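You operate a simulated robot arm through the tools that you are given. There is no shell and no other tool. Be economical: measure what you need, move in short steps, check, and stop when the job is done.

Carry out the task below with a simulated robot arm. There is one attempt and no reset: what you move stays moved.

TASK
Shut the charger down: green bay off, yellow bay off, knob to 20, red switch off last.
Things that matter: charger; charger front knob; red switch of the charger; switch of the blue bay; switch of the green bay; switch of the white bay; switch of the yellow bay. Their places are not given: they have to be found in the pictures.

The check looks at the end state, three seconds after you hand in, the way a careful person would. Anything else that was tipped, shoved, dropped, spilled or broken makes it a failure.

THE ROBOT
A 6-joint arm with a two-finger parallel gripper, fixed in place. Base frame: the origin is at the foot of the arm, x ahead of it, y to its left, z up. Lengths are in mm, angles in degrees, forces in N, time in s.
With the tool pointing down near the work surface it reaches from about 100 to 820 mm from the base axis. Its first joint turns from -115.0 to 115.0 degrees. Payload 4.2 kg.
Tool frame: the origin (TCP) lies between the finger pads and is the grasp point; the fingertips stand 23 mm ahead of it; z points along the fingers, y is the line along which they close. Largest opening 94 mm; finger width 38, thickness 10; the body of the gripper, 54 by 96 mm, starts 39 mm behind the TCP.
Orientation is told as [roll, pitch, yaw] about the base's x, y, z axes, in that order, counted from this pose: with the fingers straight down and closing along the base's y, the tool's x points along the base's -x, its y along +y and its z along -z.

THE INTERFACE
- The arm moves only by the tool servo_tool. Its argument "deltas" is a list of rows, each a list of 7 numbers: the turn, a rotation vector about the base's x, y, z in degrees, then the shift along the base's x, y, z in mm, then the gripper command, from -1 (shut) to 1 (fully open), values between in proportion. In form: [[ax, ay, az, dx, dy, dz, claw], ...]. A call has 1 to 8 rows; each row shifts and turns the commanded pose from where the row before left it. A row lasts 0.2 s, in which the tool goes at most 50 mm and 8.6 degrees; a call with a longer step from one row to the next is refused whole, and so is a gripper value outside its range. Where a pose cannot be reached the arm comes as near as it can. A force on the tool above 90 N (or 10 N above the force at the start of the call, whichever is more), or a blocked arm, ends the call early, and 0.2 s more pass. Each finger travels about 108 mm/s and halts on what it meets, pressing with about 30 N; the grip force reading is that of the motor and also rises with nothing between the fingers. The clock runs only during rows and for 0.2 s after the last one: add rows that do not move to give the fingers time. It gives the time, the measured TCP pose, the force on the tool (base axes), the opening and the grip force at its end, in the units of the frame above (readings bear some noise), with the torque about the TCP (base axes, N m) and any sound that the robot's microphone picked up.
- Cameras (640 x 400 px; columns grow to the right, rows downward): "scene" is fixed at [50.6, 498.4, 1336.2]; the picture's right is [-0.49, -0.87, 0.00], its down [-0.56, 0.32, -0.76] and it looks along [0.66, -0.38, -0.64] (base axes); focal length 214 px, centre (320, 200). "wrist" rides on the gripper at [86, 16, -75] in the tool frame; the picture's right is [-0.18, 0.98, 0.00], its down [-0.58, -0.11, -0.81] and it looks along [-0.79, -0.15, 0.59] (tool axes); focal length 243 px, centre (320, 200).
- camera(camera): a new picture of that camera. The clock stands still meanwhile.
- lift_body(by): slides the trunk up (or, below 0, down) by that many mm; the arm rides with it, the base frame stays. It gives what a move gives, with no picture.
- probe_pixels(camera, pixels): there is no depth. For up to 12 entries [column, row, z] of the newest picture of that camera ("zoom" is the newest enlarged one), the place [x, y] in the base frame at which the ray of that pixel passes the height z, good to about 2 mm. The clock stands still meanwhile.
- close_up(camera, box): a new picture of the part [left, top, right, bottom] of that camera's present view, enlarged. The clock stands still meanwhile.
- hand_in(): hands the job in; it is judged then, once.

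Go step by step. Measure first, check grasps and placings, and put right what went wrong. The budget is 80 turns and 54 pictures, counting those below and the enlarged ones. Unless the task says otherwise, let go and move clear before handing in, and close with one line.

The tools are called as name(argument=value, ...) on one line, values as JSON. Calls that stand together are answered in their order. servo_tool: Moves the arm, as the interface text tells. Its arguments: {"type":"object","properties":{"deltas":{"type":"array","items":{"type":"array","items":{"type":"number"}}}},"required":["deltas"]} The other tools are called the same way: lift_body (by) slides the trunk up or down; camera (camera) takes a picture; probe_pixels (camera, pixels) gives the place at which the rays of pixels pass given heights; close_up (camera, box) takes an enlarged picture of a part of a camera's view; hand_in () hands the job in.

At the start:

```text
time: 0.0
eef_pos: [603.2, -6.8, 1177.6]
tool_rot: [0.0, 0.0, 0.1]
force: [0.2, 0.4, 0.0]
wrist_torque: [-0.05, 0.01, 0.01]
grip_width: 93.8
gripper_force: 0.1
trunk travel left (down, up): [-775.0, 215.0]
```

scene: 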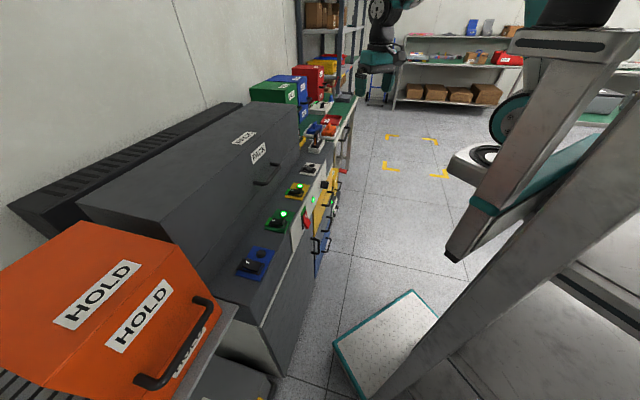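
wrist: 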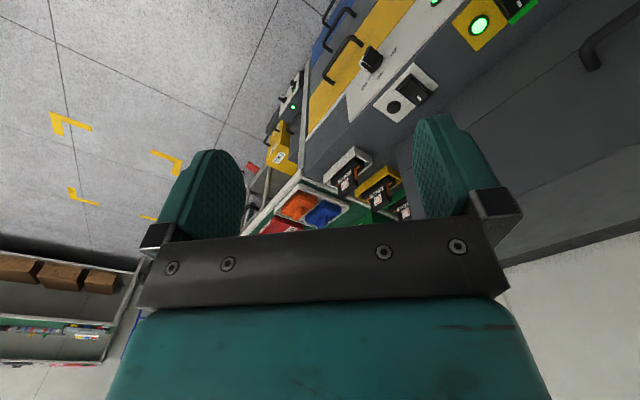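

The scene picture shows the charger at about columns 230-340, rows 150-280, with its bay switches on top and a knob and a red switch on the front. I'll enlarge those parts.

close_up(camera="scene", box=[220, 160, 348, 280])

close_up(camera="scene", box=[280, 160, 350, 240])

close_up(camera="wrist", box=[260, 0, 560, 190])

```text
3.33 times, centred on (284, 220) of scene
```

zoom: 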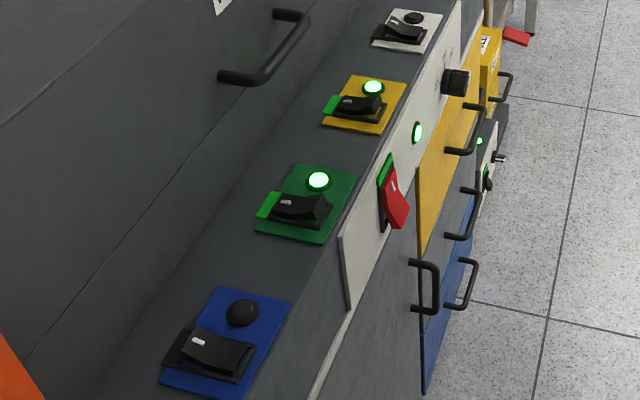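

```text
5.00 times, centred on (315, 200) of scene
```

zoom: 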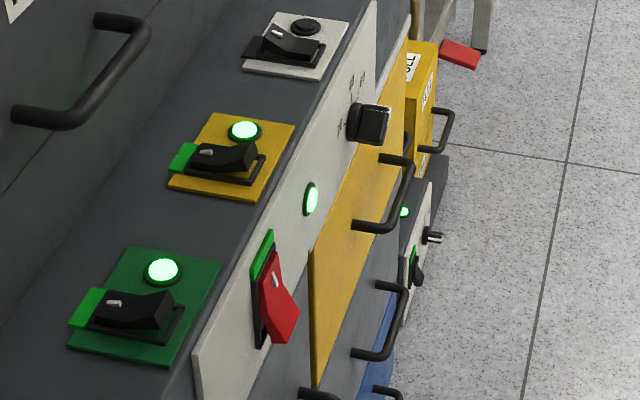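

```text
2.11 times, centred on (410, 95) of wrist
```

zoom: 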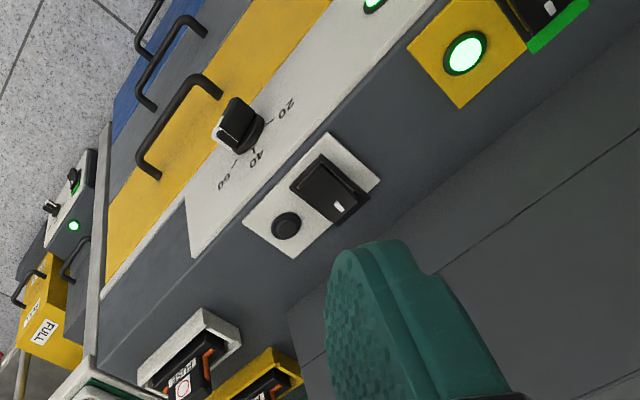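

The lit bays are green (light at scene pixel 283,214) and yellow (300,186), and triangulating puts the top at about z=818. Now I'll probe the switch layout on the top.

probe_pixels(camera="scene", pixels=[[260.9, 253.6, 818], [283.4, 214, 818], [299.9, 186.1, 818], [312.2, 165.4, 818], [269, 223, 818], [286, 221, 818], [289, 192.5, 818], [303, 192, 818], [306, 220, 760], [324, 185, 740], [246, 268, 818], [263, 269, 818]])

probe_pixels(camera="wrist", pixels=[[478.9, 25.2, 818], [393.9, 107, 818], [420, 92, 818], [371, 59, 740], [371, 59, 770], [435, 1, 740], [435, 1, 770], [435, 1, 790]])

```text
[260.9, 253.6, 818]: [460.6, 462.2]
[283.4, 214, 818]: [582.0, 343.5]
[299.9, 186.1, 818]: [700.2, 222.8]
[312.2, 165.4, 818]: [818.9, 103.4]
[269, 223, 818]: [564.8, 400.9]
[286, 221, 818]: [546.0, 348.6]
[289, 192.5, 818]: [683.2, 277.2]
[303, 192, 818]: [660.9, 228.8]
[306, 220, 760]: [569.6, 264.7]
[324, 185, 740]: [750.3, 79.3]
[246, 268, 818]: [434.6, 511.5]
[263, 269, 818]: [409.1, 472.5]
```

```text
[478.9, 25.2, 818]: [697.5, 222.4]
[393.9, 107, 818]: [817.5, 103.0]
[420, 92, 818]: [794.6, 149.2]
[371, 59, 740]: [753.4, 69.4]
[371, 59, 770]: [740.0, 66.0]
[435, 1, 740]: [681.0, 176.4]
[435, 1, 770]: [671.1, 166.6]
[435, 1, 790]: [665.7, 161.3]
```

The bay row runs along (0.707,-0.707), the front faces the robot along (-0.707,-0.707), and the bays are 170 mm apart. I'll yaw the tool 45° to face the charger and lower it for a closer look.

servo_tool(deltas=[[0, 0, 7.5, -20, 5, -20, -1], [0, 0, 7.5, -20, 5, -20, -1], [0, 0, 7.5, -20, 5, -20, -1], [0, 0, 7.5, -20, 5, -20, -1], [0, 0, 7.5, -20, 5, -20, -1], [0, 0, 7.5, -20, 5, -20, -1], [0, 0, 0, 0, 0, 0, -1]])

camera(camera="wrist")

```text
time: 1.6
eef_pos: [481.9, 24.1, 1057.0]
tool_rot: [0.1, 0.0, 45.1]
force: [-0.2, 1.4, -0.1]
wrist_torque: [0.01, 0.03, 0.01]
grip_width: 0.0
gripper_force: 30.0
trunk travel left (down, up): [-775.0, 215.0]
```

```text
48 pictures are left
```

wrist: 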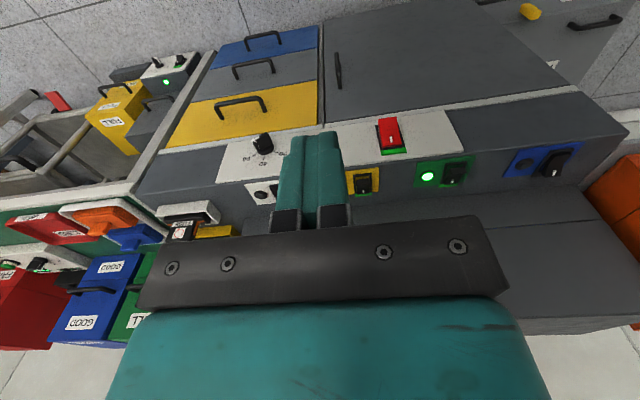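

The wrist view now shows every control: knob at (264,145), red switch at (390,135), yellow at (362,183), green at (440,174). I'll enlarge it.

close_up(camera="wrist", box=[340, 90, 600, 220])

close_up(camera="wrist", box=[215, 110, 305, 210])

probe_pixels(camera="wrist", pixels=[[264, 145, 740], [264, 145, 760], [390, 135, 760], [390, 135, 740], [362, 183, 825], [453, 173, 825], [554, 163, 825], [428, 176, 818]])

```text
2.46 times, centred on (470, 155) of wrist
```

zoom: 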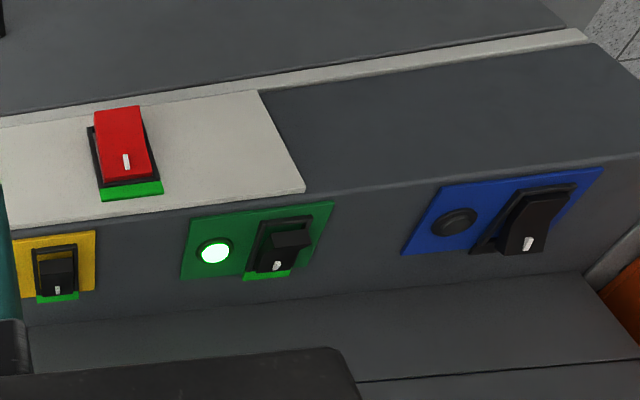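

```text
4.00 times, centred on (260, 160) of wrist
```

zoom: 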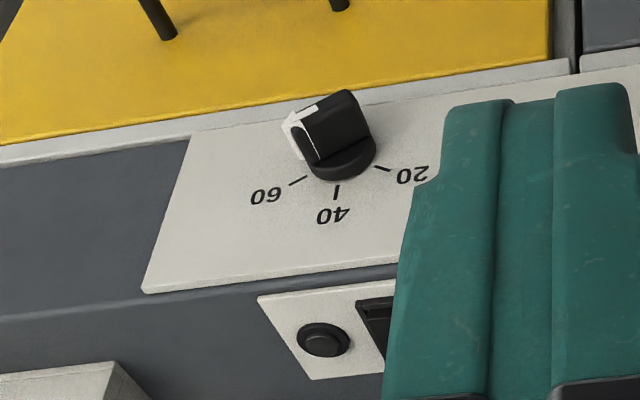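

```text
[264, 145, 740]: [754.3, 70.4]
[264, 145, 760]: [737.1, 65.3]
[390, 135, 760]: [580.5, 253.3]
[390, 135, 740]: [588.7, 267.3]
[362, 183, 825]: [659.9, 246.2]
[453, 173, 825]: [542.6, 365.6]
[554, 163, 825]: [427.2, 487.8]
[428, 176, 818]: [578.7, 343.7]
```

Image is upside down: the on-state shows the green strip at the back of the bay switches, with the front end standing up, so I press the front ends. Next I'll probe the frame corners.

probe_pixels(camera="wrist", pixels=[[446.4, 162.3, 818], [467.2, 161.9, 818], [459.8, 183.5, 818], [439.5, 185.5, 818], [452, 165, 835], [464, 155.3, 815], [352, 173, 818], [371, 171.5, 818], [371, 194, 818], [354, 196, 818], [391, 164, 815], [384.5, 152, 790]])

probe_pixels(camera="scene", pixels=[[298, 221, 760], [302.6, 198.6, 800], [294.5, 232.5, 800], [281, 226, 835], [302.5, 191, 835]])

```text
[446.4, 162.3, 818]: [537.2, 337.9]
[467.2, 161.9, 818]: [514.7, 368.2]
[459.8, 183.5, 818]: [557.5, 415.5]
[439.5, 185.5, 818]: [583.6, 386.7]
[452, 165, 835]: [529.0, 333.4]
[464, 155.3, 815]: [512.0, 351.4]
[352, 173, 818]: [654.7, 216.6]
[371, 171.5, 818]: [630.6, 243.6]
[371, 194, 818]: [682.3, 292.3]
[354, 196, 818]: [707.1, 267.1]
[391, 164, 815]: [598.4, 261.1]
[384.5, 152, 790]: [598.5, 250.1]
```

```text
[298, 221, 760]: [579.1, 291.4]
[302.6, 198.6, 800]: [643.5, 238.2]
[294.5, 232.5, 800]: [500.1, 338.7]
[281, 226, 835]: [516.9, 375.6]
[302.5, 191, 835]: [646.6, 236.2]
```

The frames lie at green (548,377) and yellow (669,255), each about 66 mm long, and the top's front edge is at depth ~608. I'll move the closed fingers above the front end of the green rocker.

servo_tool(deltas=[[0, 0, 0, 5, 41, -13, -1], [0, 0, 0, 5, 41, -13, -1], [0, 0, 0, 5, 41, -13, -1], [0, 0, 0, 5, 41, -13, -1], [0, 0, 0, 5, 41, -13, -1], [0, 0, 0, 5, 41, -13, -1], [0, 0, 0, 5, 41, -13, -1], [0, 0, 0, 3.5, 38, -13, -1]])

camera(camera="wrist")

camera(camera="scene")

```text
time: 3.4
eef_pos: [521.6, 351.0, 952.1]
tool_rot: [0.0, 0.0, 45.0]
force: [0.2, -0.5, 0.7]
wrist_torque: [0.01, -0.03, 0.0]
grip_width: 0.0
gripper_force: 29.8
trunk travel left (down, up): [-775.0, 215.0]
```

```text
45 pictures are left
```

wrist: 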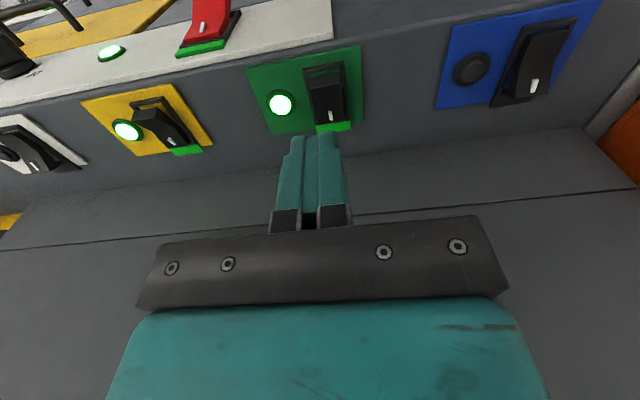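

```text
44 pictures are left
```

scene: 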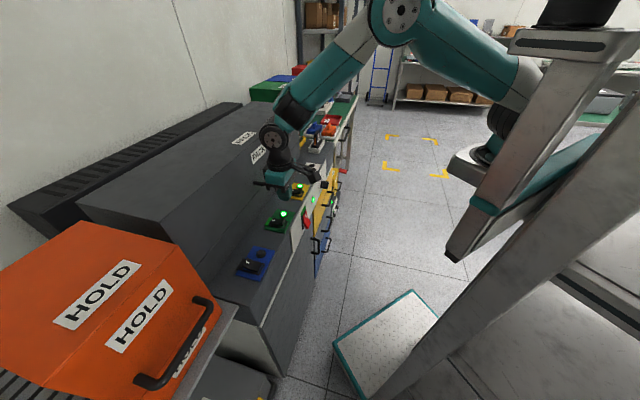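

I'm about 100 mm above the green rocker. I'll refine the position by probing its frame corners (304,66), (346,62), (351,128), (313,132).

close_up(camera="wrist", box=[230, 30, 390, 140])

probe_pixels(camera="wrist", pixels=[[304, 66, 818], [346, 62, 818], [350, 121, 818], [313, 124, 818], [327, 90, 830], [128, 130, 818], [280, 104, 818]])

```text
3.64 times, centred on (310, 85) of wrist
```

zoom: 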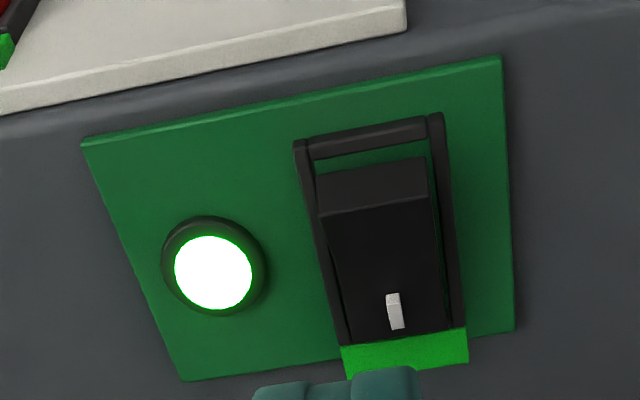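

```text
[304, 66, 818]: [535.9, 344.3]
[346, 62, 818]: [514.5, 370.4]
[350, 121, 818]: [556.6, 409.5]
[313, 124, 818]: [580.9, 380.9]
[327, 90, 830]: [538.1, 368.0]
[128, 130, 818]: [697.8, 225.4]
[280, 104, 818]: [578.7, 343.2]
```

The tool is already well placed: depth 617, across 120.6. I'll descend to just above the rocker and then press in small steps.

servo_tool(deltas=[[0, 0, 0, 0, 0, -35, -1], [0, 0, 0, 0, 0, -35, -1], [0, 0, 0, 0, 0, -8, -1], [0, 0, 0, 0, 0, -5, -1], [0, 0, 0, 0, 0, -4, -1], [0, 0, 0, 0, 0, 0, -1]])

close_up(camera="scene", box=[250, 170, 330, 220])

```text
time: 4.8
eef_pos: [522.2, 348.3, 867.5]
tool_rot: [-0.1, 0.0, 45.0]
force: [-0.2, -0.4, 0.2]
wrist_torque: [-0.03, 0.02, -0.02]
grip_width: 0.0
gripper_force: 30.2
trunk travel left (down, up): [-775.0, 215.0]
```

```text
8.00 times, centred on (290, 195) of scene
```

zoom: 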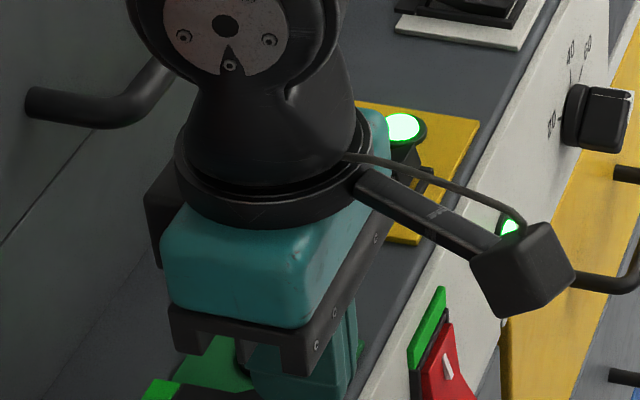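

No contact yet at tip height ~844. I'll press on in 3 mm steps.

servo_tool(deltas=[[0, 0, 0, 0, 1.5, -4, -1], [0, 0, 0, 0, 0, -3, -1], [0, 0, 0, 0, 0, -3, -1], [0, 0, 0, 0, 0, -3, -1]])

```text
time: 5.8
eef_pos: [520.7, 349.6, 854.7]
tool_rot: [0.1, 0.0, 45.0]
force: [-1.2, 0.0, 0.3]
wrist_torque: [-0.01, 0.01, -0.03]
grip_width: 0.0
gripper_force: 30.1
trunk travel left (down, up): [-775.0, 215.0]
```

The tip is at about 832 with almost no force. I'll continue gently.

servo_tool(deltas=[[0, 0, 0, 0, 0, -2, -1], [0, 0, 0, 0, 0, -2, -1], [0, 0, 0, 0, 0, -1, -1]])

camera(camera="wrist")

```text
time: 6.6
eef_pos: [521.1, 350.5, 850.1]
tool_rot: [0.1, -0.1, 45.0]
force: [0.1, 0.1, -0.7]
wrist_torque: [-0.01, 0.01, -0.02]
grip_width: 0.0
gripper_force: 30.1
trunk travel left (down, up): [-775.0, 215.0]
heard: click
```

```text
41 pictures are left
```

wrist: 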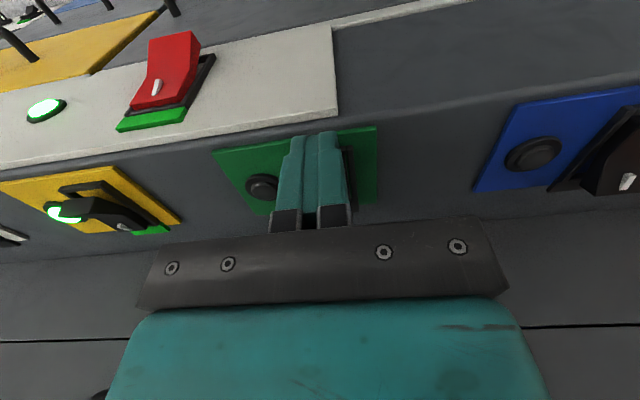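

I heard a click and the green lamp at (262,187) is dark. I'll lift and move over to the yellow rocker.

servo_tool(deltas=[[0, 0, 0, 0, 0, 25, -1], [0, 0, 0, 0, 0, 25, -1], [0, 0, 0, 30, -30, 0, -1], [0, 0, 0, 30, -30, 0, -1], [0, 0, 0, 31, -31, 0, -1], [0, 0, 0, 31, -31, 0, -1], [0, 0, 0, 0, 0, 0, -1]])

camera(camera="wrist")

```text
time: 8.2
eef_pos: [645.0, 226.3, 897.7]
tool_rot: [0.0, 0.0, 45.0]
force: [-0.1, 0.9, -0.1]
wrist_torque: [-0.01, 0.01, 0.02]
grip_width: 0.0
gripper_force: 30.1
trunk travel left (down, up): [-775.0, 215.0]
```

```text
40 pictures are left
```

wrist: 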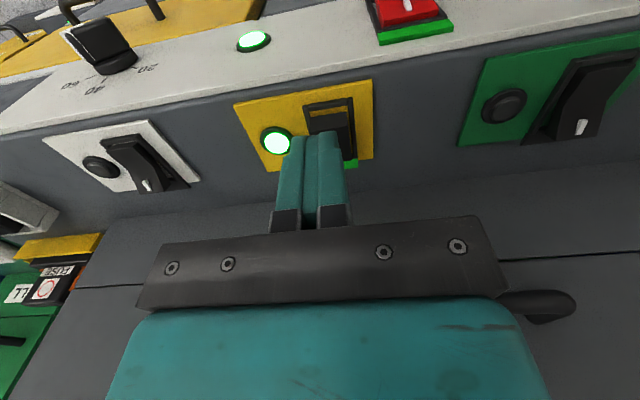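

The green rocker is flipped. I'm above yellow, so I'll nudge sideways by (-2,+2) and press.

servo_tool(deltas=[[0, 0, 0, -2, 2.5, -15, -1], [0, 0, 0, 0, 0, -15, -1], [0, 0, 0, 0, 0, -6, -1], [0, 0, 0, 0, 0, -4, -1], [0, 0, 0, 0, 0, -3, -1], [0, 0, 0, 0, 0, -2, -1], [0, 0, 0, 0, 0, -2, -1], [0, 0, 0, 0, 0, -1, -1]])

camera(camera="wrist")

```text
time: 10.0
eef_pos: [640.7, 230.9, 851.2]
tool_rot: [0.0, 0.1, 45.1]
force: [-0.2, 0.9, -1.0]
wrist_torque: [-0.01, 0.01, 0.0]
grip_width: 0.0
gripper_force: 29.9
trunk travel left (down, up): [-775.0, 215.0]
heard: click
```

```text
39 pictures are left
```

wrist: 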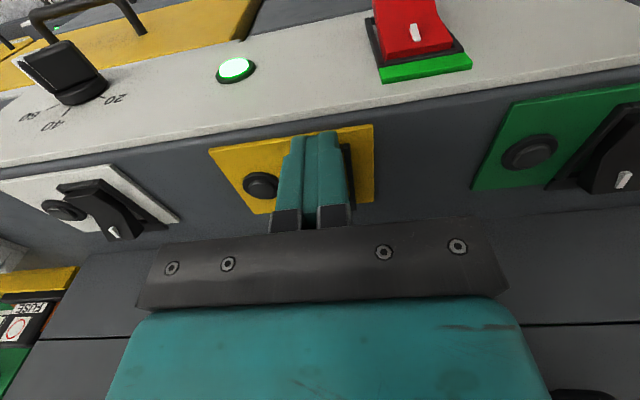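

Click heard and the yellow lamp is dark. Next I'll lift, back off in front of the panel, and tilt the tool up 45° about the row axis so the wrist camera sees the knob.

servo_tool(deltas=[[0, 0, 0, 0, 0, 45, -1], [5.303, -5.303, 0, 5, -33, 0, -1], [5.303, -5.303, 0, 5, -33, 0, -1], [5.303, -5.303, 0, 5, -33, -20, -1], [5.303, -5.303, 0, 5, -33, -25, -1], [5.303, -5.303, 0, 5, -33, -25, -1], [5.303, -5.303, 0, 5, -30, -25, -1], [0, 0, 0, 0, 0, 0, -1]])

camera(camera="wrist")

```text
time: 11.8
eef_pos: [668.9, 33.0, 801.1]
tool_rot: [0.0, -44.9, 44.9]
force: [-0.1, 0.3, -0.3]
wrist_torque: [-0.04, 0.01, -0.01]
grip_width: 0.1
gripper_force: 30.1
trunk travel left (down, up): [-775.0, 215.0]
```

```text
38 pictures are left
```

wrist: 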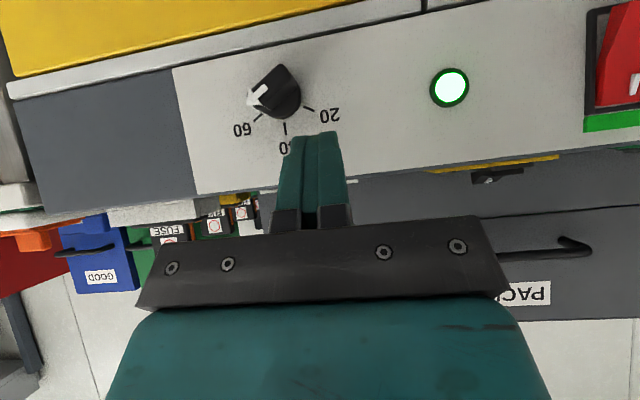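

close_up(camera="wrist", box=[220, 50, 350, 150])

probe_pixels(camera="wrist", pixels=[[278, 93, 730], [278, 93, 740], [278, 93, 750], [450, 88, 740], [450, 88, 730], [450, 88, 750], [588, 115, 780], [588, 115, 770], [636, 110, 780], [600, 10, 730], [600, 10, 720], [600, 10, 740]])

```text
4.00 times, centred on (285, 100) of wrist
```

zoom: 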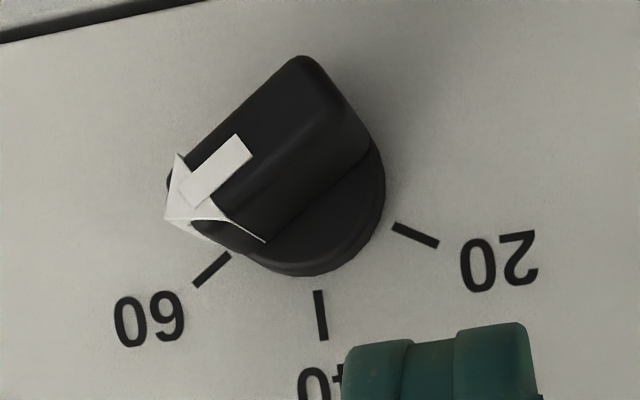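

```text
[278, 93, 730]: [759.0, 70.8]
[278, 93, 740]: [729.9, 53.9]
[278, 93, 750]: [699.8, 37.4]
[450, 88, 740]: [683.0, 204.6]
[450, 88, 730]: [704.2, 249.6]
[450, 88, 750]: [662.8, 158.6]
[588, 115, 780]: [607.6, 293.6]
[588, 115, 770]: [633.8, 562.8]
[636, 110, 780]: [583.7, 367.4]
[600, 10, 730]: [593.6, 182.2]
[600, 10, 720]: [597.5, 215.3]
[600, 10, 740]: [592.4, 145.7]
```

The knob bar clearly points at 60. Working out the marks from both views gives the knob axis at depth f=604 (panel), g=490.3, z=730, with marks at ±60°. I'll bring the tool horizontal in front of it.

servo_tool(deltas=[[5.303, -5.303, 0, 5.2, -4.35, -11.8, -0.2], [5.303, -5.303, 0, 5.2, -4.35, -11.8, -0.2], [5.303, -5.303, 0, 5.2, -4.35, -11.8, -0.2], [5.303, -5.303, 0, 5.2, -4.35, -11.8, -0.2], [5.303, -5.303, 0, 5.2, -4.35, -11.8, -0.2], [5.303, -5.303, 0, 5.2, -4.35, -11.8, -0.2], [0, 0, 0, 0, 0, 0, -0.2]])

camera(camera="scene")

```text
time: 13.4
eef_pos: [712.8, 10.7, 720.6]
tool_rot: [60.5, -89.8, -15.7]
force: [0.1, 0.7, 0.2]
wrist_torque: [0.01, -0.01, -0.03]
grip_width: 37.7
gripper_force: 0.0
out of reach, approached as far as the arm can: row 6
trunk travel left (down, up): [-775.0, 215.0]
```

```text
36 pictures are left
```

scene: 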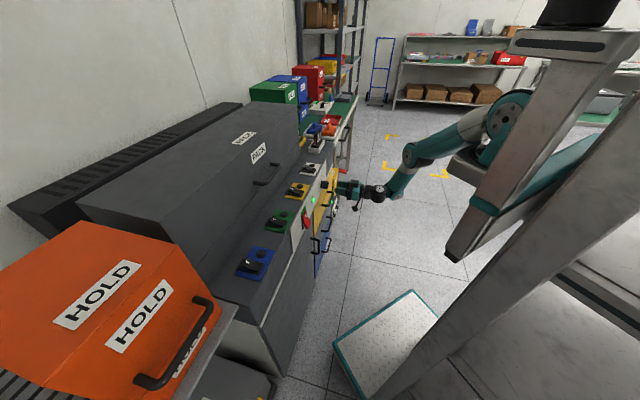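

The arm is near full stretch ("out of reach") because the shoulder is high. I'll back off 120 mm, lower the trunk 250 mm, then raise the tool again.

servo_tool(deltas=[[0, 0, 0, -28, -28, 10, -0.2], [0, 0, 0, -28, -28, 20, -0.2], [0, 0, 0, -28, -28, 30, -0.2], [0, 0, 0, 0, 0, 40, -0.2], [0, 0, 0, 0, 0, 0, -0.2]])

lift_body(by=-250)

camera(camera="scene")

```text
time: 14.6
eef_pos: [736.3, -61.0, 744.4]
tool_rot: [4.9, -89.7, 40.0]
force: [-0.5, 0.0, 0.0]
wrist_torque: [-0.01, 0.01, 0.01]
grip_width: 37.8
gripper_force: 0.1
out of reach, approached as far as the arm can: row 1, 2, 3, 4
trunk travel left (down, up): [-775.0, 215.0]
```

```text
time: 17.2
eef_pos: [737.4, -61.3, 494.0]
tool_rot: [3.4, -89.8, 41.5]
force: [0.3, -0.8, -0.5]
wrist_torque: [0.01, -0.02, -0.03]
grip_width: 37.7
gripper_force: 0.1
trunk travel left (down, up): [-525.0, 465.0]
```

```text
35 pictures are left
```

scene: 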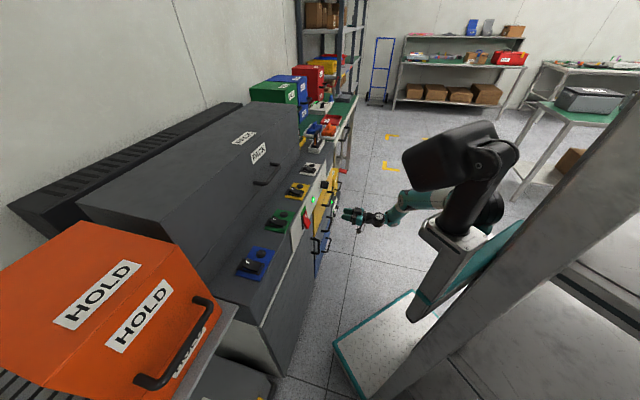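

The tool is at (737,-61,494) with the trunk lowered. I'll raise it and pull back towards the base in steps to get into comfortable reach.

servo_tool(deltas=[[0, 0, 0, -15, -15, 40, -0.2], [0, 0, 0, -15, -15, 40, -0.2], [0, 0, 0, 0, 0, 40, -0.2], [0, 0, 0, 0, 0, 40, -0.2], [0, 0, 0, 0, 0, 0, -0.2]])

```text
time: 18.4
eef_pos: [784.9, -81.1, 604.7]
tool_rot: [1.2, -89.4, 43.8]
force: [-0.3, 0.3, -0.1]
wrist_torque: [0.0, 0.0, 0.03]
grip_width: 37.5
gripper_force: 0.0
out of reach, approached as far as the arm can: row 1, 2, 3, 4
trunk travel left (down, up): [-525.0, 465.0]
```

The tool gets pushed outward when I ask for nearer, so this is an inner (folded-elbow) limit, and lowering the trunk made it worse. I'll raise the trunk well above the original height instead.

lift_body(by=400)

servo_tool(deltas=[[0, 0, 0, -10, 10, -35, -0.2], [0, 0, 0, -10, 10, -35, -0.2], [0, 0, 0, -10, 10, -35, -0.2], [0, 0, 0, -10, 10, -35, -0.2], [0, 0, 0, -10, 10, -35, -0.2], [0, 0, 0, 0, 0, 0, -0.2]])

camera(camera="scene")

```text
time: 22.2
eef_pos: [784.0, -82.6, 1005.7]
tool_rot: [1.6, -89.3, 43.3]
force: [0.6, 0.3, 0.6]
wrist_torque: [0.02, 0.02, 0.02]
grip_width: 37.6
gripper_force: 0.1
trunk travel left (down, up): [-925.0, 65.0]
```

```text
time: 23.6
eef_pos: [734.2, -33.8, 850.0]
tool_rot: [4.8, -89.3, 40.3]
force: [0.0, 0.1, -0.7]
wrist_torque: [-0.02, 0.0, 0.0]
grip_width: 37.7
gripper_force: 0.2
out of reach, approached as far as the arm can: row 5
trunk travel left (down, up): [-925.0, 65.0]
```

```text
34 pictures are left
```

scene: 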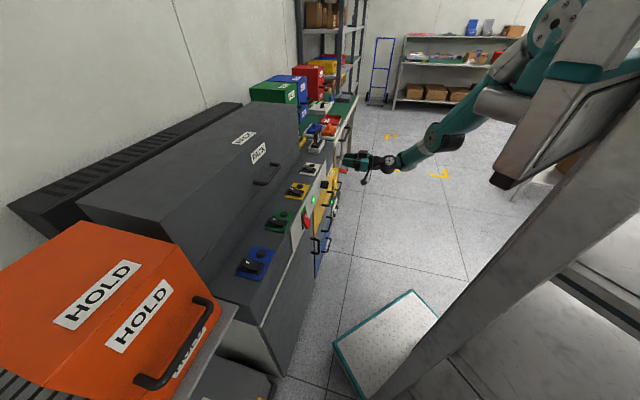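

With the trunk at +150 the low side becomes the limit, so the horizontal workspace depends on height difference. I'll set the trunk to about +30 so the tool comes to z≈730, then test moving outward toward the panel, which is where it has to be anyway.

lift_body(by=-120)

servo_tool(deltas=[[0, 0, 0, 5, 5, 0, -0.2], [0, 0, 0, 10, 10, 0, -0.2], [0, 0, 0, 10, 10, 0, -0.2], [0, 0, 0, 0, 0, 0, -0.2]])

camera(camera="wrist")

close_up(camera="scene", box=[300, 0, 640, 220])

```text
time: 25.1
eef_pos: [734.0, -33.8, 731.3]
tool_rot: [1.1, -89.4, 43.9]
force: [0.6, -0.2, 0.7]
wrist_torque: [0.01, 0.05, -0.02]
grip_width: 37.6
gripper_force: 0.0
trunk travel left (down, up): [-805.0, 185.0]
```

```text
time: 26.1
eef_pos: [749.6, -16.0, 737.2]
tool_rot: [0.4, -89.4, 44.5]
force: [-0.2, -0.1, 0.0]
wrist_torque: [0.01, -0.01, -0.01]
grip_width: 37.5
gripper_force: 0.0
out of reach, approached as far as the arm can: row 2, 3
trunk travel left (down, up): [-805.0, 185.0]
```

```text
33 pictures are left
```

wrist: 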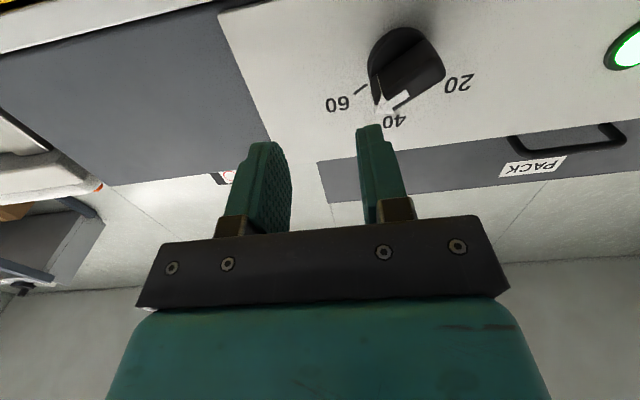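

```text
1.82 times, centred on (470, 110) of scene
```

zoom: 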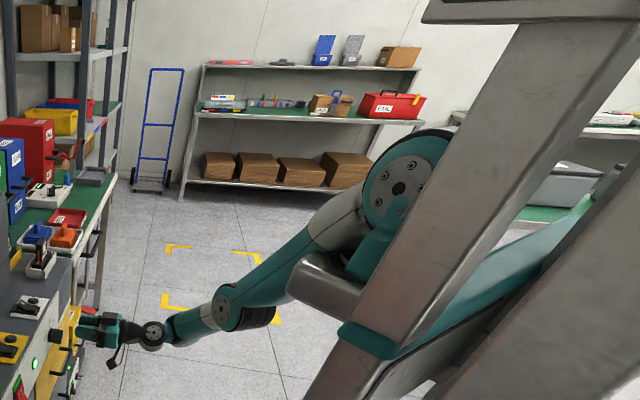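

The arm is simply stretched straight, so the outer reach is limiting and it sits in the elbow singularity. The knob also looks different in this view, so I'll check it before un-stretching.

close_up(camera="wrist", box=[310, 10, 490, 140])

servo_tool(deltas=[[-5.303, 5.303, 0, -5, -5, 5, -0.2], [-5.303, 5.303, 0, -5, -5, 10, -0.2], [-5.303, 5.303, 0, -5, -5, 10, -0.2], [-5.303, 5.303, 0, -5, -5, 10, -0.2], [-5.303, 5.303, 0, -5, -5, 10, -0.2], [-5.303, 5.303, 0, -5, -5, 10, -0.2], [0, 0, 0, 0, 0, 0, -0.2]])

camera(camera="scene")

```text
3.08 times, centred on (400, 75) of wrist
```

zoom: 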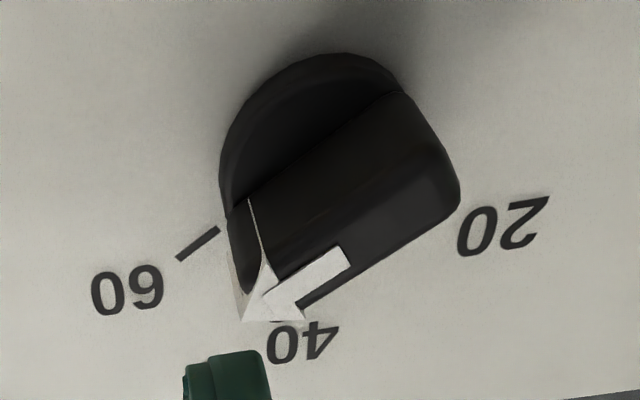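

```text
time: 27.7
eef_pos: [724.4, -44.1, 786.0]
tool_rot: [0.0, -44.2, 45.0]
force: [0.3, 0.2, 0.8]
wrist_torque: [-0.02, -0.02, 0.04]
grip_width: 37.5
gripper_force: 0.1
out of reach, approached as far as the arm can: row 1
trunk travel left (down, up): [-805.0, 185.0]
```

```text
30 pictures are left
```

scene: 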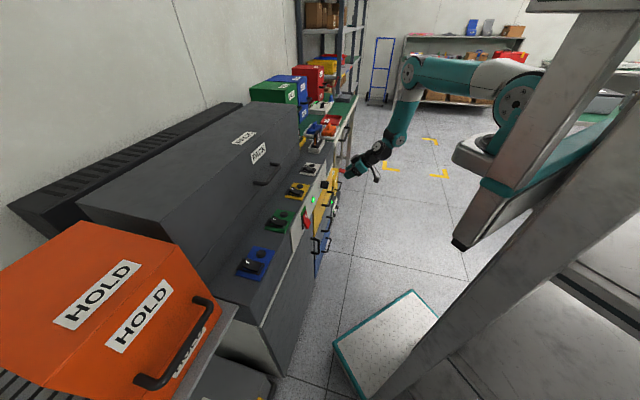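

The knob is still parallel to the 60 mark, so the odd look was only perspective. The elbow is up again, so I'll raise the tool 250 mm and then lower the trunk 280 mm, which keeps the elbow bent.

servo_tool(deltas=[[0, 0, 0, -6, 6, 42, -0.2], [0, 0, 0, -6, 6, 42, -0.2], [0, 0, 0, -6, 6, 42, -0.2], [0, 0, 0, -6, 6, 42, -0.2], [0, 0, 0, -6, 6, 42, -0.2], [0, 0, 0, -6, 6, 42, -0.2], [0, 0, 0, 0, 0, 0, -0.2]])

lift_body(by=-290)

servo_tool(deltas=[[5.303, -5.303, 0, 3, 3, -3, -0.2], [5.303, -5.303, 0, 3, 3, -3, -0.2], [5.303, -5.303, 0, 3, 3, -3, -0.2], [5.303, -5.303, 0, 3, 3, -3, -0.2], [5.303, -5.303, 0, 3, 3, -3, -0.2], [5.303, -5.303, 0, 3, 3, -3, -0.2], [0, 0, 0, 0, 0, 0, -0.2]])

camera(camera="scene")

```text
time: 29.3
eef_pos: [690.3, -6.8, 1039.7]
tool_rot: [-0.1, -44.5, 45.0]
force: [0.8, 0.2, 0.4]
wrist_torque: [0.01, 0.02, -0.01]
grip_width: 37.8
gripper_force: 0.1
trunk travel left (down, up): [-805.0, 185.0]
```

```text
time: 32.2
eef_pos: [689.8, -6.9, 749.4]
tool_rot: [0.0, -44.4, 44.9]
force: [-0.3, -0.1, 0.2]
wrist_torque: [-0.02, -0.03, -0.01]
grip_width: 37.4
gripper_force: 0.1
trunk travel left (down, up): [-515.0, 475.0]
```

```text
time: 34.0
eef_pos: [762.5, 11.3, 743.7]
tool_rot: [18.3, -87.3, 26.9]
force: [-72.6, -63.3, 12.6]
wrist_torque: [0.22, -0.06, 2.86]
grip_width: 40.8
gripper_force: 3.6
out of reach, approached as far as the arm can: row 5, 6
trunk travel left (down, up): [-515.0, 475.0]
stopped in row 7: the force on the tool passed its limit at 95 N (the readings are from after the stop); the commanded pose is now the measured one
```

```text
29 pictures are left
```

scene: 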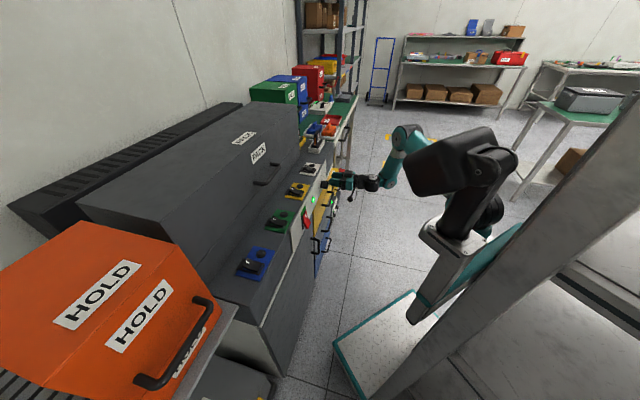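

The fold limit pushed the tool forward into the panel or knob area (95 N). I'll back away at once while un-tilting, then use the original trunk height, where the window should contain the knob.

servo_tool(deltas=[[-3, 3, 0, -8, -8, 2, -0.2], [-5.303, 5.303, 0, -8, -8, 2, -0.2], [-5.303, 5.303, 0, -8, -8, 2, -0.2], [-5.303, 5.303, 0, -8, -8, 2, -0.2], [-5.303, 5.303, 0, -8, -8, 2, -0.2], [0, 0, 0, 0, 0, 0, -0.2]])

camera(camera="wrist")

```text
time: 35.4
eef_pos: [725.7, -26.8, 750.5]
tool_rot: [0.9, -53.1, 44.3]
force: [0.0, 1.5, 0.1]
wrist_torque: [-0.02, 0.0, 0.0]
grip_width: 37.6
gripper_force: 0.1
trunk travel left (down, up): [-515.0, 475.0]
```

```text
28 pictures are left
```

wrist: 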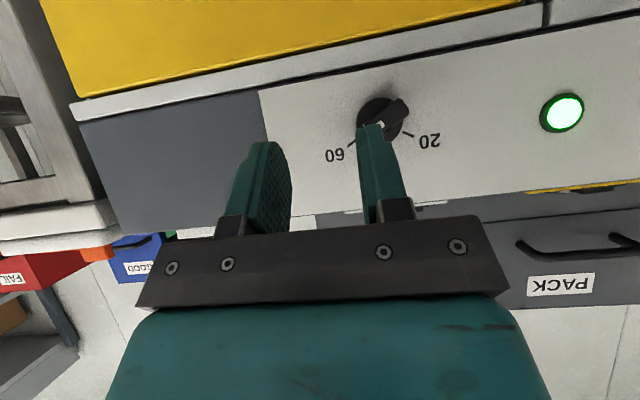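

No lasting contact, and the knob is intact. I'll raise the trunk 260 mm back to original and lower the tool again, shifting to the knob's across-position.

lift_body(by=260)

servo_tool(deltas=[[0, 0, 0, -4.2, 4.2, -40, -0.2], [0, 0, 0, -4.2, 4.2, -40, -0.2], [0, 0, 0, -4.2, 4.2, -40, -0.2], [0, 0, 0, -4.2, 4.2, -40, -0.2], [0, 0, 0, -4.2, 4.2, -40, -0.2], [0, 0, 0, -4.2, 4.2, -40, -0.2], [0, 0, 0, -4.2, 4.2, -25, -0.2], [0, 0, 0, 0, 0, 0, -0.2]])

```text
time: 38.0
eef_pos: [725.7, -26.4, 1010.9]
tool_rot: [1.0, -53.3, 44.3]
force: [-0.5, -0.5, 0.3]
wrist_torque: [0.0, 0.01, -0.02]
grip_width: 37.7
gripper_force: 0.1
trunk travel left (down, up): [-775.0, 215.0]
```

```text
time: 39.9
eef_pos: [696.9, 2.3, 742.3]
tool_rot: [0.8, -53.2, 44.3]
force: [0.2, -0.3, 0.1]
wrist_torque: [-0.01, 0.0, -0.01]
grip_width: 37.8
gripper_force: 0.2
trunk travel left (down, up): [-775.0, 215.0]
```

Now I'll tilt the remaining ~37° to horizontal while moving forward to depth ~530 (tip ~553, knob front ~575).

servo_tool(deltas=[[5.2, -5.2, 0, 5, 5, -2.4, -0.2], [5.2, -5.2, 0, 5, 5, -2.4, -0.2], [5.2, -5.2, 0, 5, 5, -2.4, -0.2], [5.2, -5.2, 0, 5, 5, -2.4, -0.2], [5.2, -5.2, 0, 5, 5, -2.4, -0.2], [0, 0, 0, 0, 0, 0, -0.2]])

```text
time: 41.2
eef_pos: [721.6, 28.2, 733.1]
tool_rot: [91.8, -89.6, -46.6]
force: [0.5, -0.2, -0.8]
wrist_torque: [0.02, 0.0, -0.03]
grip_width: 38.0
gripper_force: 0.1
trunk travel left (down, up): [-775.0, 215.0]
```

Horizontal was reached with no limit: f=530, g=490, z=733. Next I'll roll +60° about the approach axis so the fingers straddle the knob bar.

servo_tool(deltas=[[6.06, 6.06, 0, 0, 0, -1, -0.2], [6.06, 6.06, 0, 0, 0, -1, -0.2], [6.06, 6.06, 0, 0, 0, -1, -0.2], [6.06, 6.06, 0, 0, 0, 0, -0.2], [6.06, 6.06, 0, 0, 0, 0, -0.2], [6.06, 6.06, 0, 0, 0, 0, -0.2], [6.06, 6.06, 0, 0, 0, 0, -0.2], [0, 0, 0, 0, 0, 0, -0.2]])

camera(camera="wrist")

close_up(camera="scene", box=[290, 150, 390, 220])

```text
time: 43.0
eef_pos: [721.6, 27.6, 730.6]
tool_rot: [90.4, -29.5, -44.9]
force: [0.3, -0.5, 0.3]
wrist_torque: [-0.01, -0.01, 0.01]
grip_width: 37.3
gripper_force: 0.0
trunk travel left (down, up): [-775.0, 215.0]
```

```text
27 pictures are left
```

wrist: 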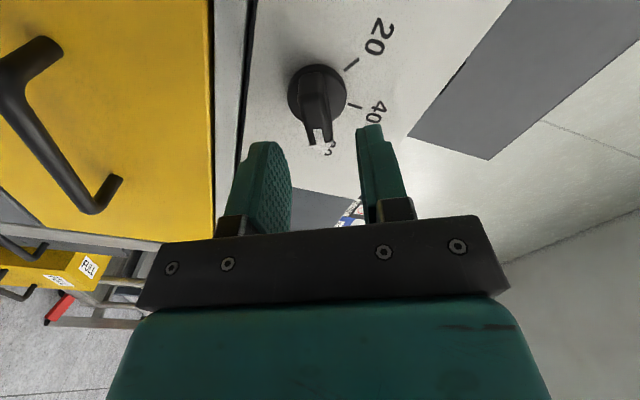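

```text
5.71 times, centred on (340, 185) of scene
```

zoom: 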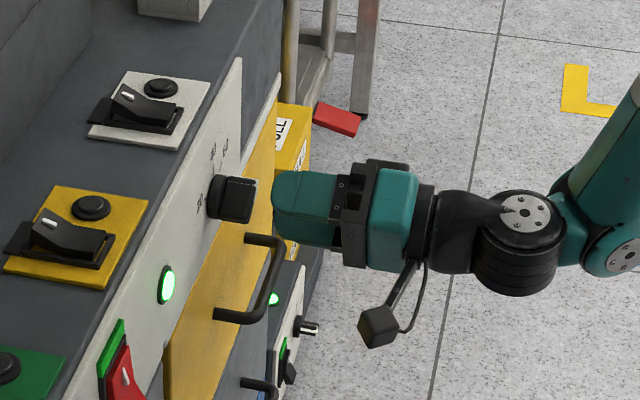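

The bar sits squarely between the fingers. I'll advance 33 mm and then close gently.

servo_tool(deltas=[[0, 0, 0, 8, 8, 0, -0.2], [0, 0, 0, 8, 8, 0, -0.2], [0, 0, 0, 4, 4, 0, -0.2], [0, 0, 0, 3, 3, 0, -0.2], [0, 0, 0, 0, 0, 0, -0.2]])

close_up(camera="wrist", box=[220, 40, 440, 220])

close_up(camera="scene", box=[300, 165, 360, 205])

```text
time: 44.2
eef_pos: [745.5, 50.8, 731.3]
tool_rot: [90.2, -29.6, -44.9]
force: [0.6, 0.5, -0.7]
wrist_torque: [-0.01, -0.03, 0.01]
grip_width: 37.8
gripper_force: 0.0
trunk travel left (down, up): [-775.0, 215.0]
```

```text
2.22 times, centred on (330, 130) of wrist
```

zoom: 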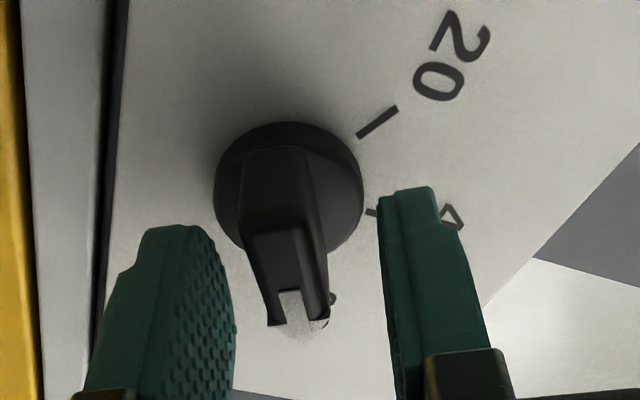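

```text
10.00 times, centred on (330, 185) of scene
```

zoom: 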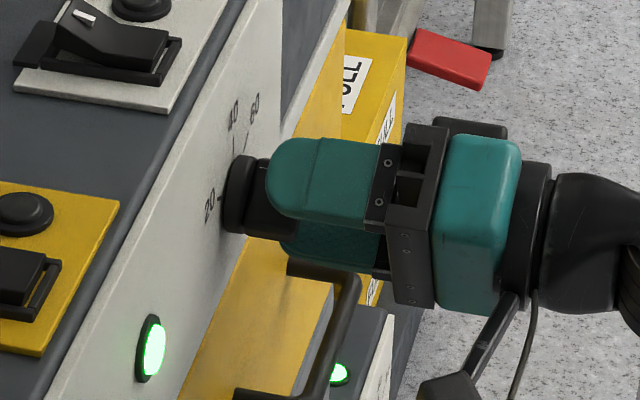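

The fingers overlap the bar and clear the disc. Closing now.

servo_tool(deltas=[[0, 0, 0, 0, 0, 0, -0.5], [0, 0, 0, 0, 0, 0, -1], [0, 0, 0, 0, 0, 0, -1]])

```text
time: 45.0
eef_pos: [745.2, 49.4, 730.1]
tool_rot: [90.1, -29.6, -45.0]
force: [9.7, -2.1, -15.6]
wrist_torque: [-0.51, -0.01, -0.45]
grip_width: 14.6
gripper_force: 45.4
trunk travel left (down, up): [-775.0, 215.0]
```

Gripped (14.6 mm), with a small side force along the closing line. I'll shift 1.5 mm to relax it and turn the first 60° toward 20.

servo_tool(deltas=[[0, 0, 0, 0.5, -0.5, -1.3, -1], [-6.06, -6.06, 0, 0, 0, 0, -1], [-6.06, -6.06, 0, 0, 0, 0, -1], [-6.06, -6.06, 0, 0, 0, 0, -1], [-6.06, -6.06, 0, 0, 0, 0, -1], [-6.06, -6.06, 0, 0, 0, 0, -1], [-6.06, -6.06, 0, 0, 0, 0, -1], [-6.06, -6.06, 0, 0, 0, 0, -1]])

camera(camera="wrist")

```text
time: 46.9
eef_pos: [745.0, 50.9, 730.3]
tool_rot: [95.6, -89.7, -50.1]
force: [-14.7, -2.9, 9.9]
wrist_torque: [-0.64, 0.62, -0.3]
grip_width: 14.7
gripper_force: 45.0
trunk travel left (down, up): [-775.0, 215.0]
```

```text
23 pictures are left
```

wrist: 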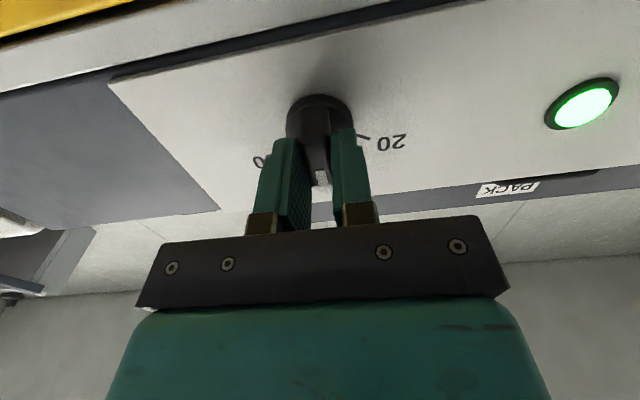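

The knob is at 40. I'll continue another 60° with a small relieving shift.

servo_tool(deltas=[[-6.06, -6.06, 0, -1, 0, 0.6, -1], [-6.06, -6.06, 0, 0, 0, 0, -1], [-6.06, -6.06, 0, 0, 0, 0, -1], [-6.06, -6.06, 0, 0, 0, 0, -1], [-6.06, -6.06, 0, 0, 0, 0, -1], [-6.06, -6.06, 0, 0, 0, 0, -1], [-6.06, -6.06, 0, 0, 0, 0, -1], [0, 0, 0, 0, 0, 0, -1]])

camera(camera="wrist")

```text
time: 48.6
eef_pos: [742.8, 51.4, 730.1]
tool_rot: [-89.5, -30.4, 135.0]
force: [-12.3, 14.0, -1.1]
wrist_torque: [-0.01, 0.04, -0.81]
grip_width: 14.5
gripper_force: 45.1
trunk travel left (down, up): [-775.0, 215.0]
```

```text
22 pictures are left
```

wrist: 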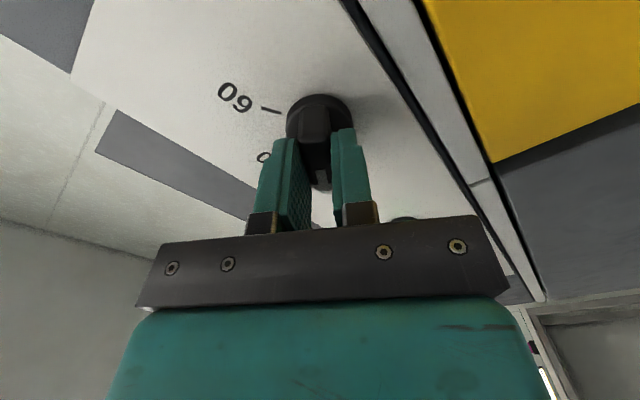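

The roll is now symmetric (−30.4 vs −29.6), and no turning torque remains. I'll open, back off, and check the pointer.

servo_tool(deltas=[[0, 0, 0, 0, 0, 0, -0.2], [0, 0, 0, 0, 0, 0, -0.2], [0, 0, 0, -8, -8, 0, -0.2], [0, 0, 0, -8, -8, 0, -0.2], [0, 0, 0, -7, -7, 0, -0.2], [0, 0, 0, 0, 0, 0, -0.2]])

close_up(camera="wrist", box=[220, 40, 440, 180])

```text
time: 50.0
eef_pos: [720.1, 28.1, 730.3]
tool_rot: [-89.6, -30.5, 134.9]
force: [0.4, 0.5, -0.7]
wrist_torque: [0.03, 0.01, 0.02]
grip_width: 37.7
gripper_force: 0.1
trunk travel left (down, up): [-775.0, 215.0]
```

```text
2.86 times, centred on (330, 110) of wrist
```

zoom: 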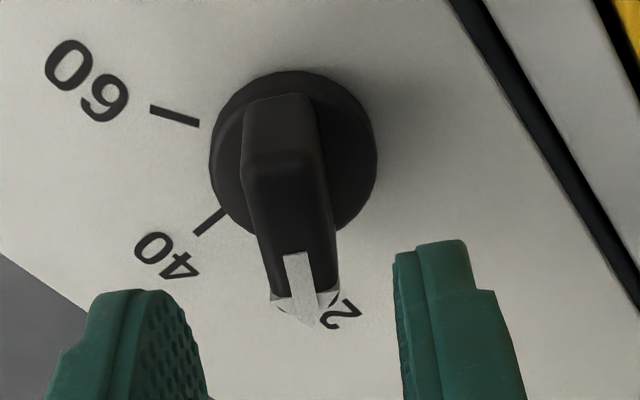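

The pointer is at the 20 label. I'll un-roll and then tilt the tool back down 45° to verify from the clear angle.

servo_tool(deltas=[[6.06, 6.06, 0, 0, 0, 0, -0.5], [6.06, 6.06, 0, 0, 0, 0, -1], [6.06, 6.06, 0, 0, 0, 0, -1], [6.06, 6.06, 0, 0, 0, 0, -1], [6.06, 6.06, 0, 0, 0, 0, -1], [6.06, 6.06, 0, 0, 0, 0, -1], [6.06, 6.06, 0, 0, 0, 0, -1], [0, 0, 0, 0, 0, 0, -1]])

servo_tool(deltas=[[-5.303, 5.303, 0, -4, -4, 5, -1], [-5.303, 5.303, 0, -7, -1, 12, -1], [-5.303, 5.303, 0, -8, 0, 12, -1], [-5.303, 5.303, 0, -8, 0, 12, -1], [-5.303, 5.303, 0, -8, 0, 12, -1], [-5.303, 5.303, 0, -8, 0, 12, -1], [0, 0, 0, 0, 0, 0, -1]])

camera(camera="wrist")

```text
time: 51.9
eef_pos: [719.7, 27.7, 729.3]
tool_rot: [83.8, -89.4, -38.5]
force: [0.2, 1.3, -0.2]
wrist_torque: [-0.03, 0.0, 0.03]
grip_width: 0.1
gripper_force: 30.0
trunk travel left (down, up): [-775.0, 215.0]
```

```text
time: 53.5
eef_pos: [677.8, 22.1, 797.2]
tool_rot: [0.8, -44.8, 44.5]
force: [0.5, 0.1, 0.0]
wrist_torque: [0.03, 0.03, 0.0]
grip_width: 0.1
gripper_force: 30.2
trunk travel left (down, up): [-775.0, 215.0]
```

```text
20 pictures are left
```

wrist: 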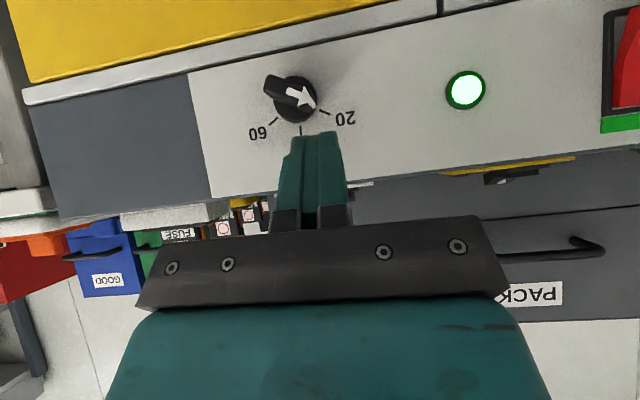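

close_up(camera="wrist", box=[230, 55, 370, 145])

```text
4.44 times, centred on (300, 100) of wrist
```

zoom: 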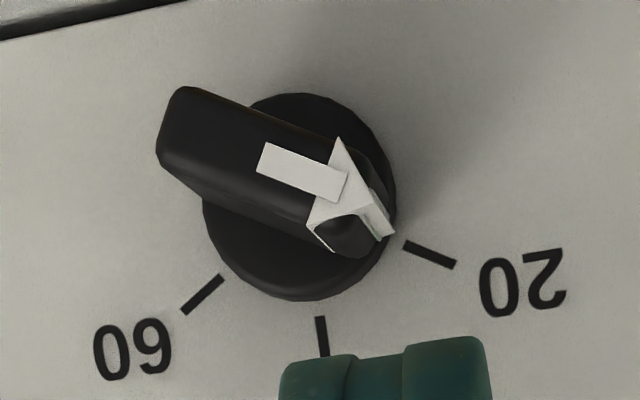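

The pointer is parallel to the 20 mark. Now I'll slide along the panel to the red switch, keeping the 45° tilt and standoff.

servo_tool(deltas=[[0, 0, 0, -32, 32, 0, -1], [0, 0, 0, -32, 32, 0, -1], [0, 0, 0, -32, 32, 0, -1], [0, 0, 0, -32, 32, 0, -1], [0, 0, 0, -32, 32, 0, -1], [0, 0, 0, 0, 0, 0, -1]])

camera(camera="wrist")

```text
time: 54.9
eef_pos: [516.6, 181.5, 797.7]
tool_rot: [0.7, -45.0, 44.3]
force: [0.7, -0.6, 0.2]
wrist_torque: [0.01, 0.01, -0.01]
grip_width: 0.2
gripper_force: 30.3
trunk travel left (down, up): [-775.0, 215.0]
```

```text
18 pictures are left
```

wrist: 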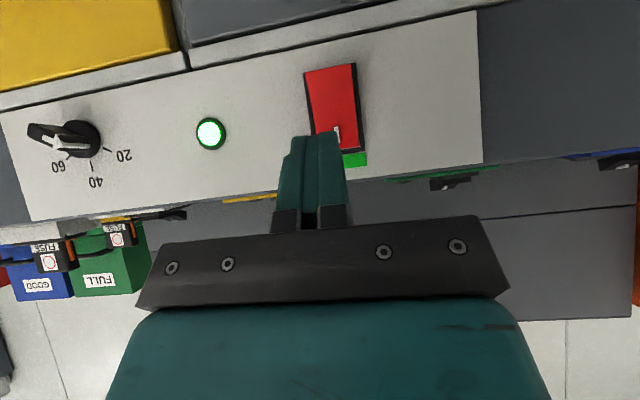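

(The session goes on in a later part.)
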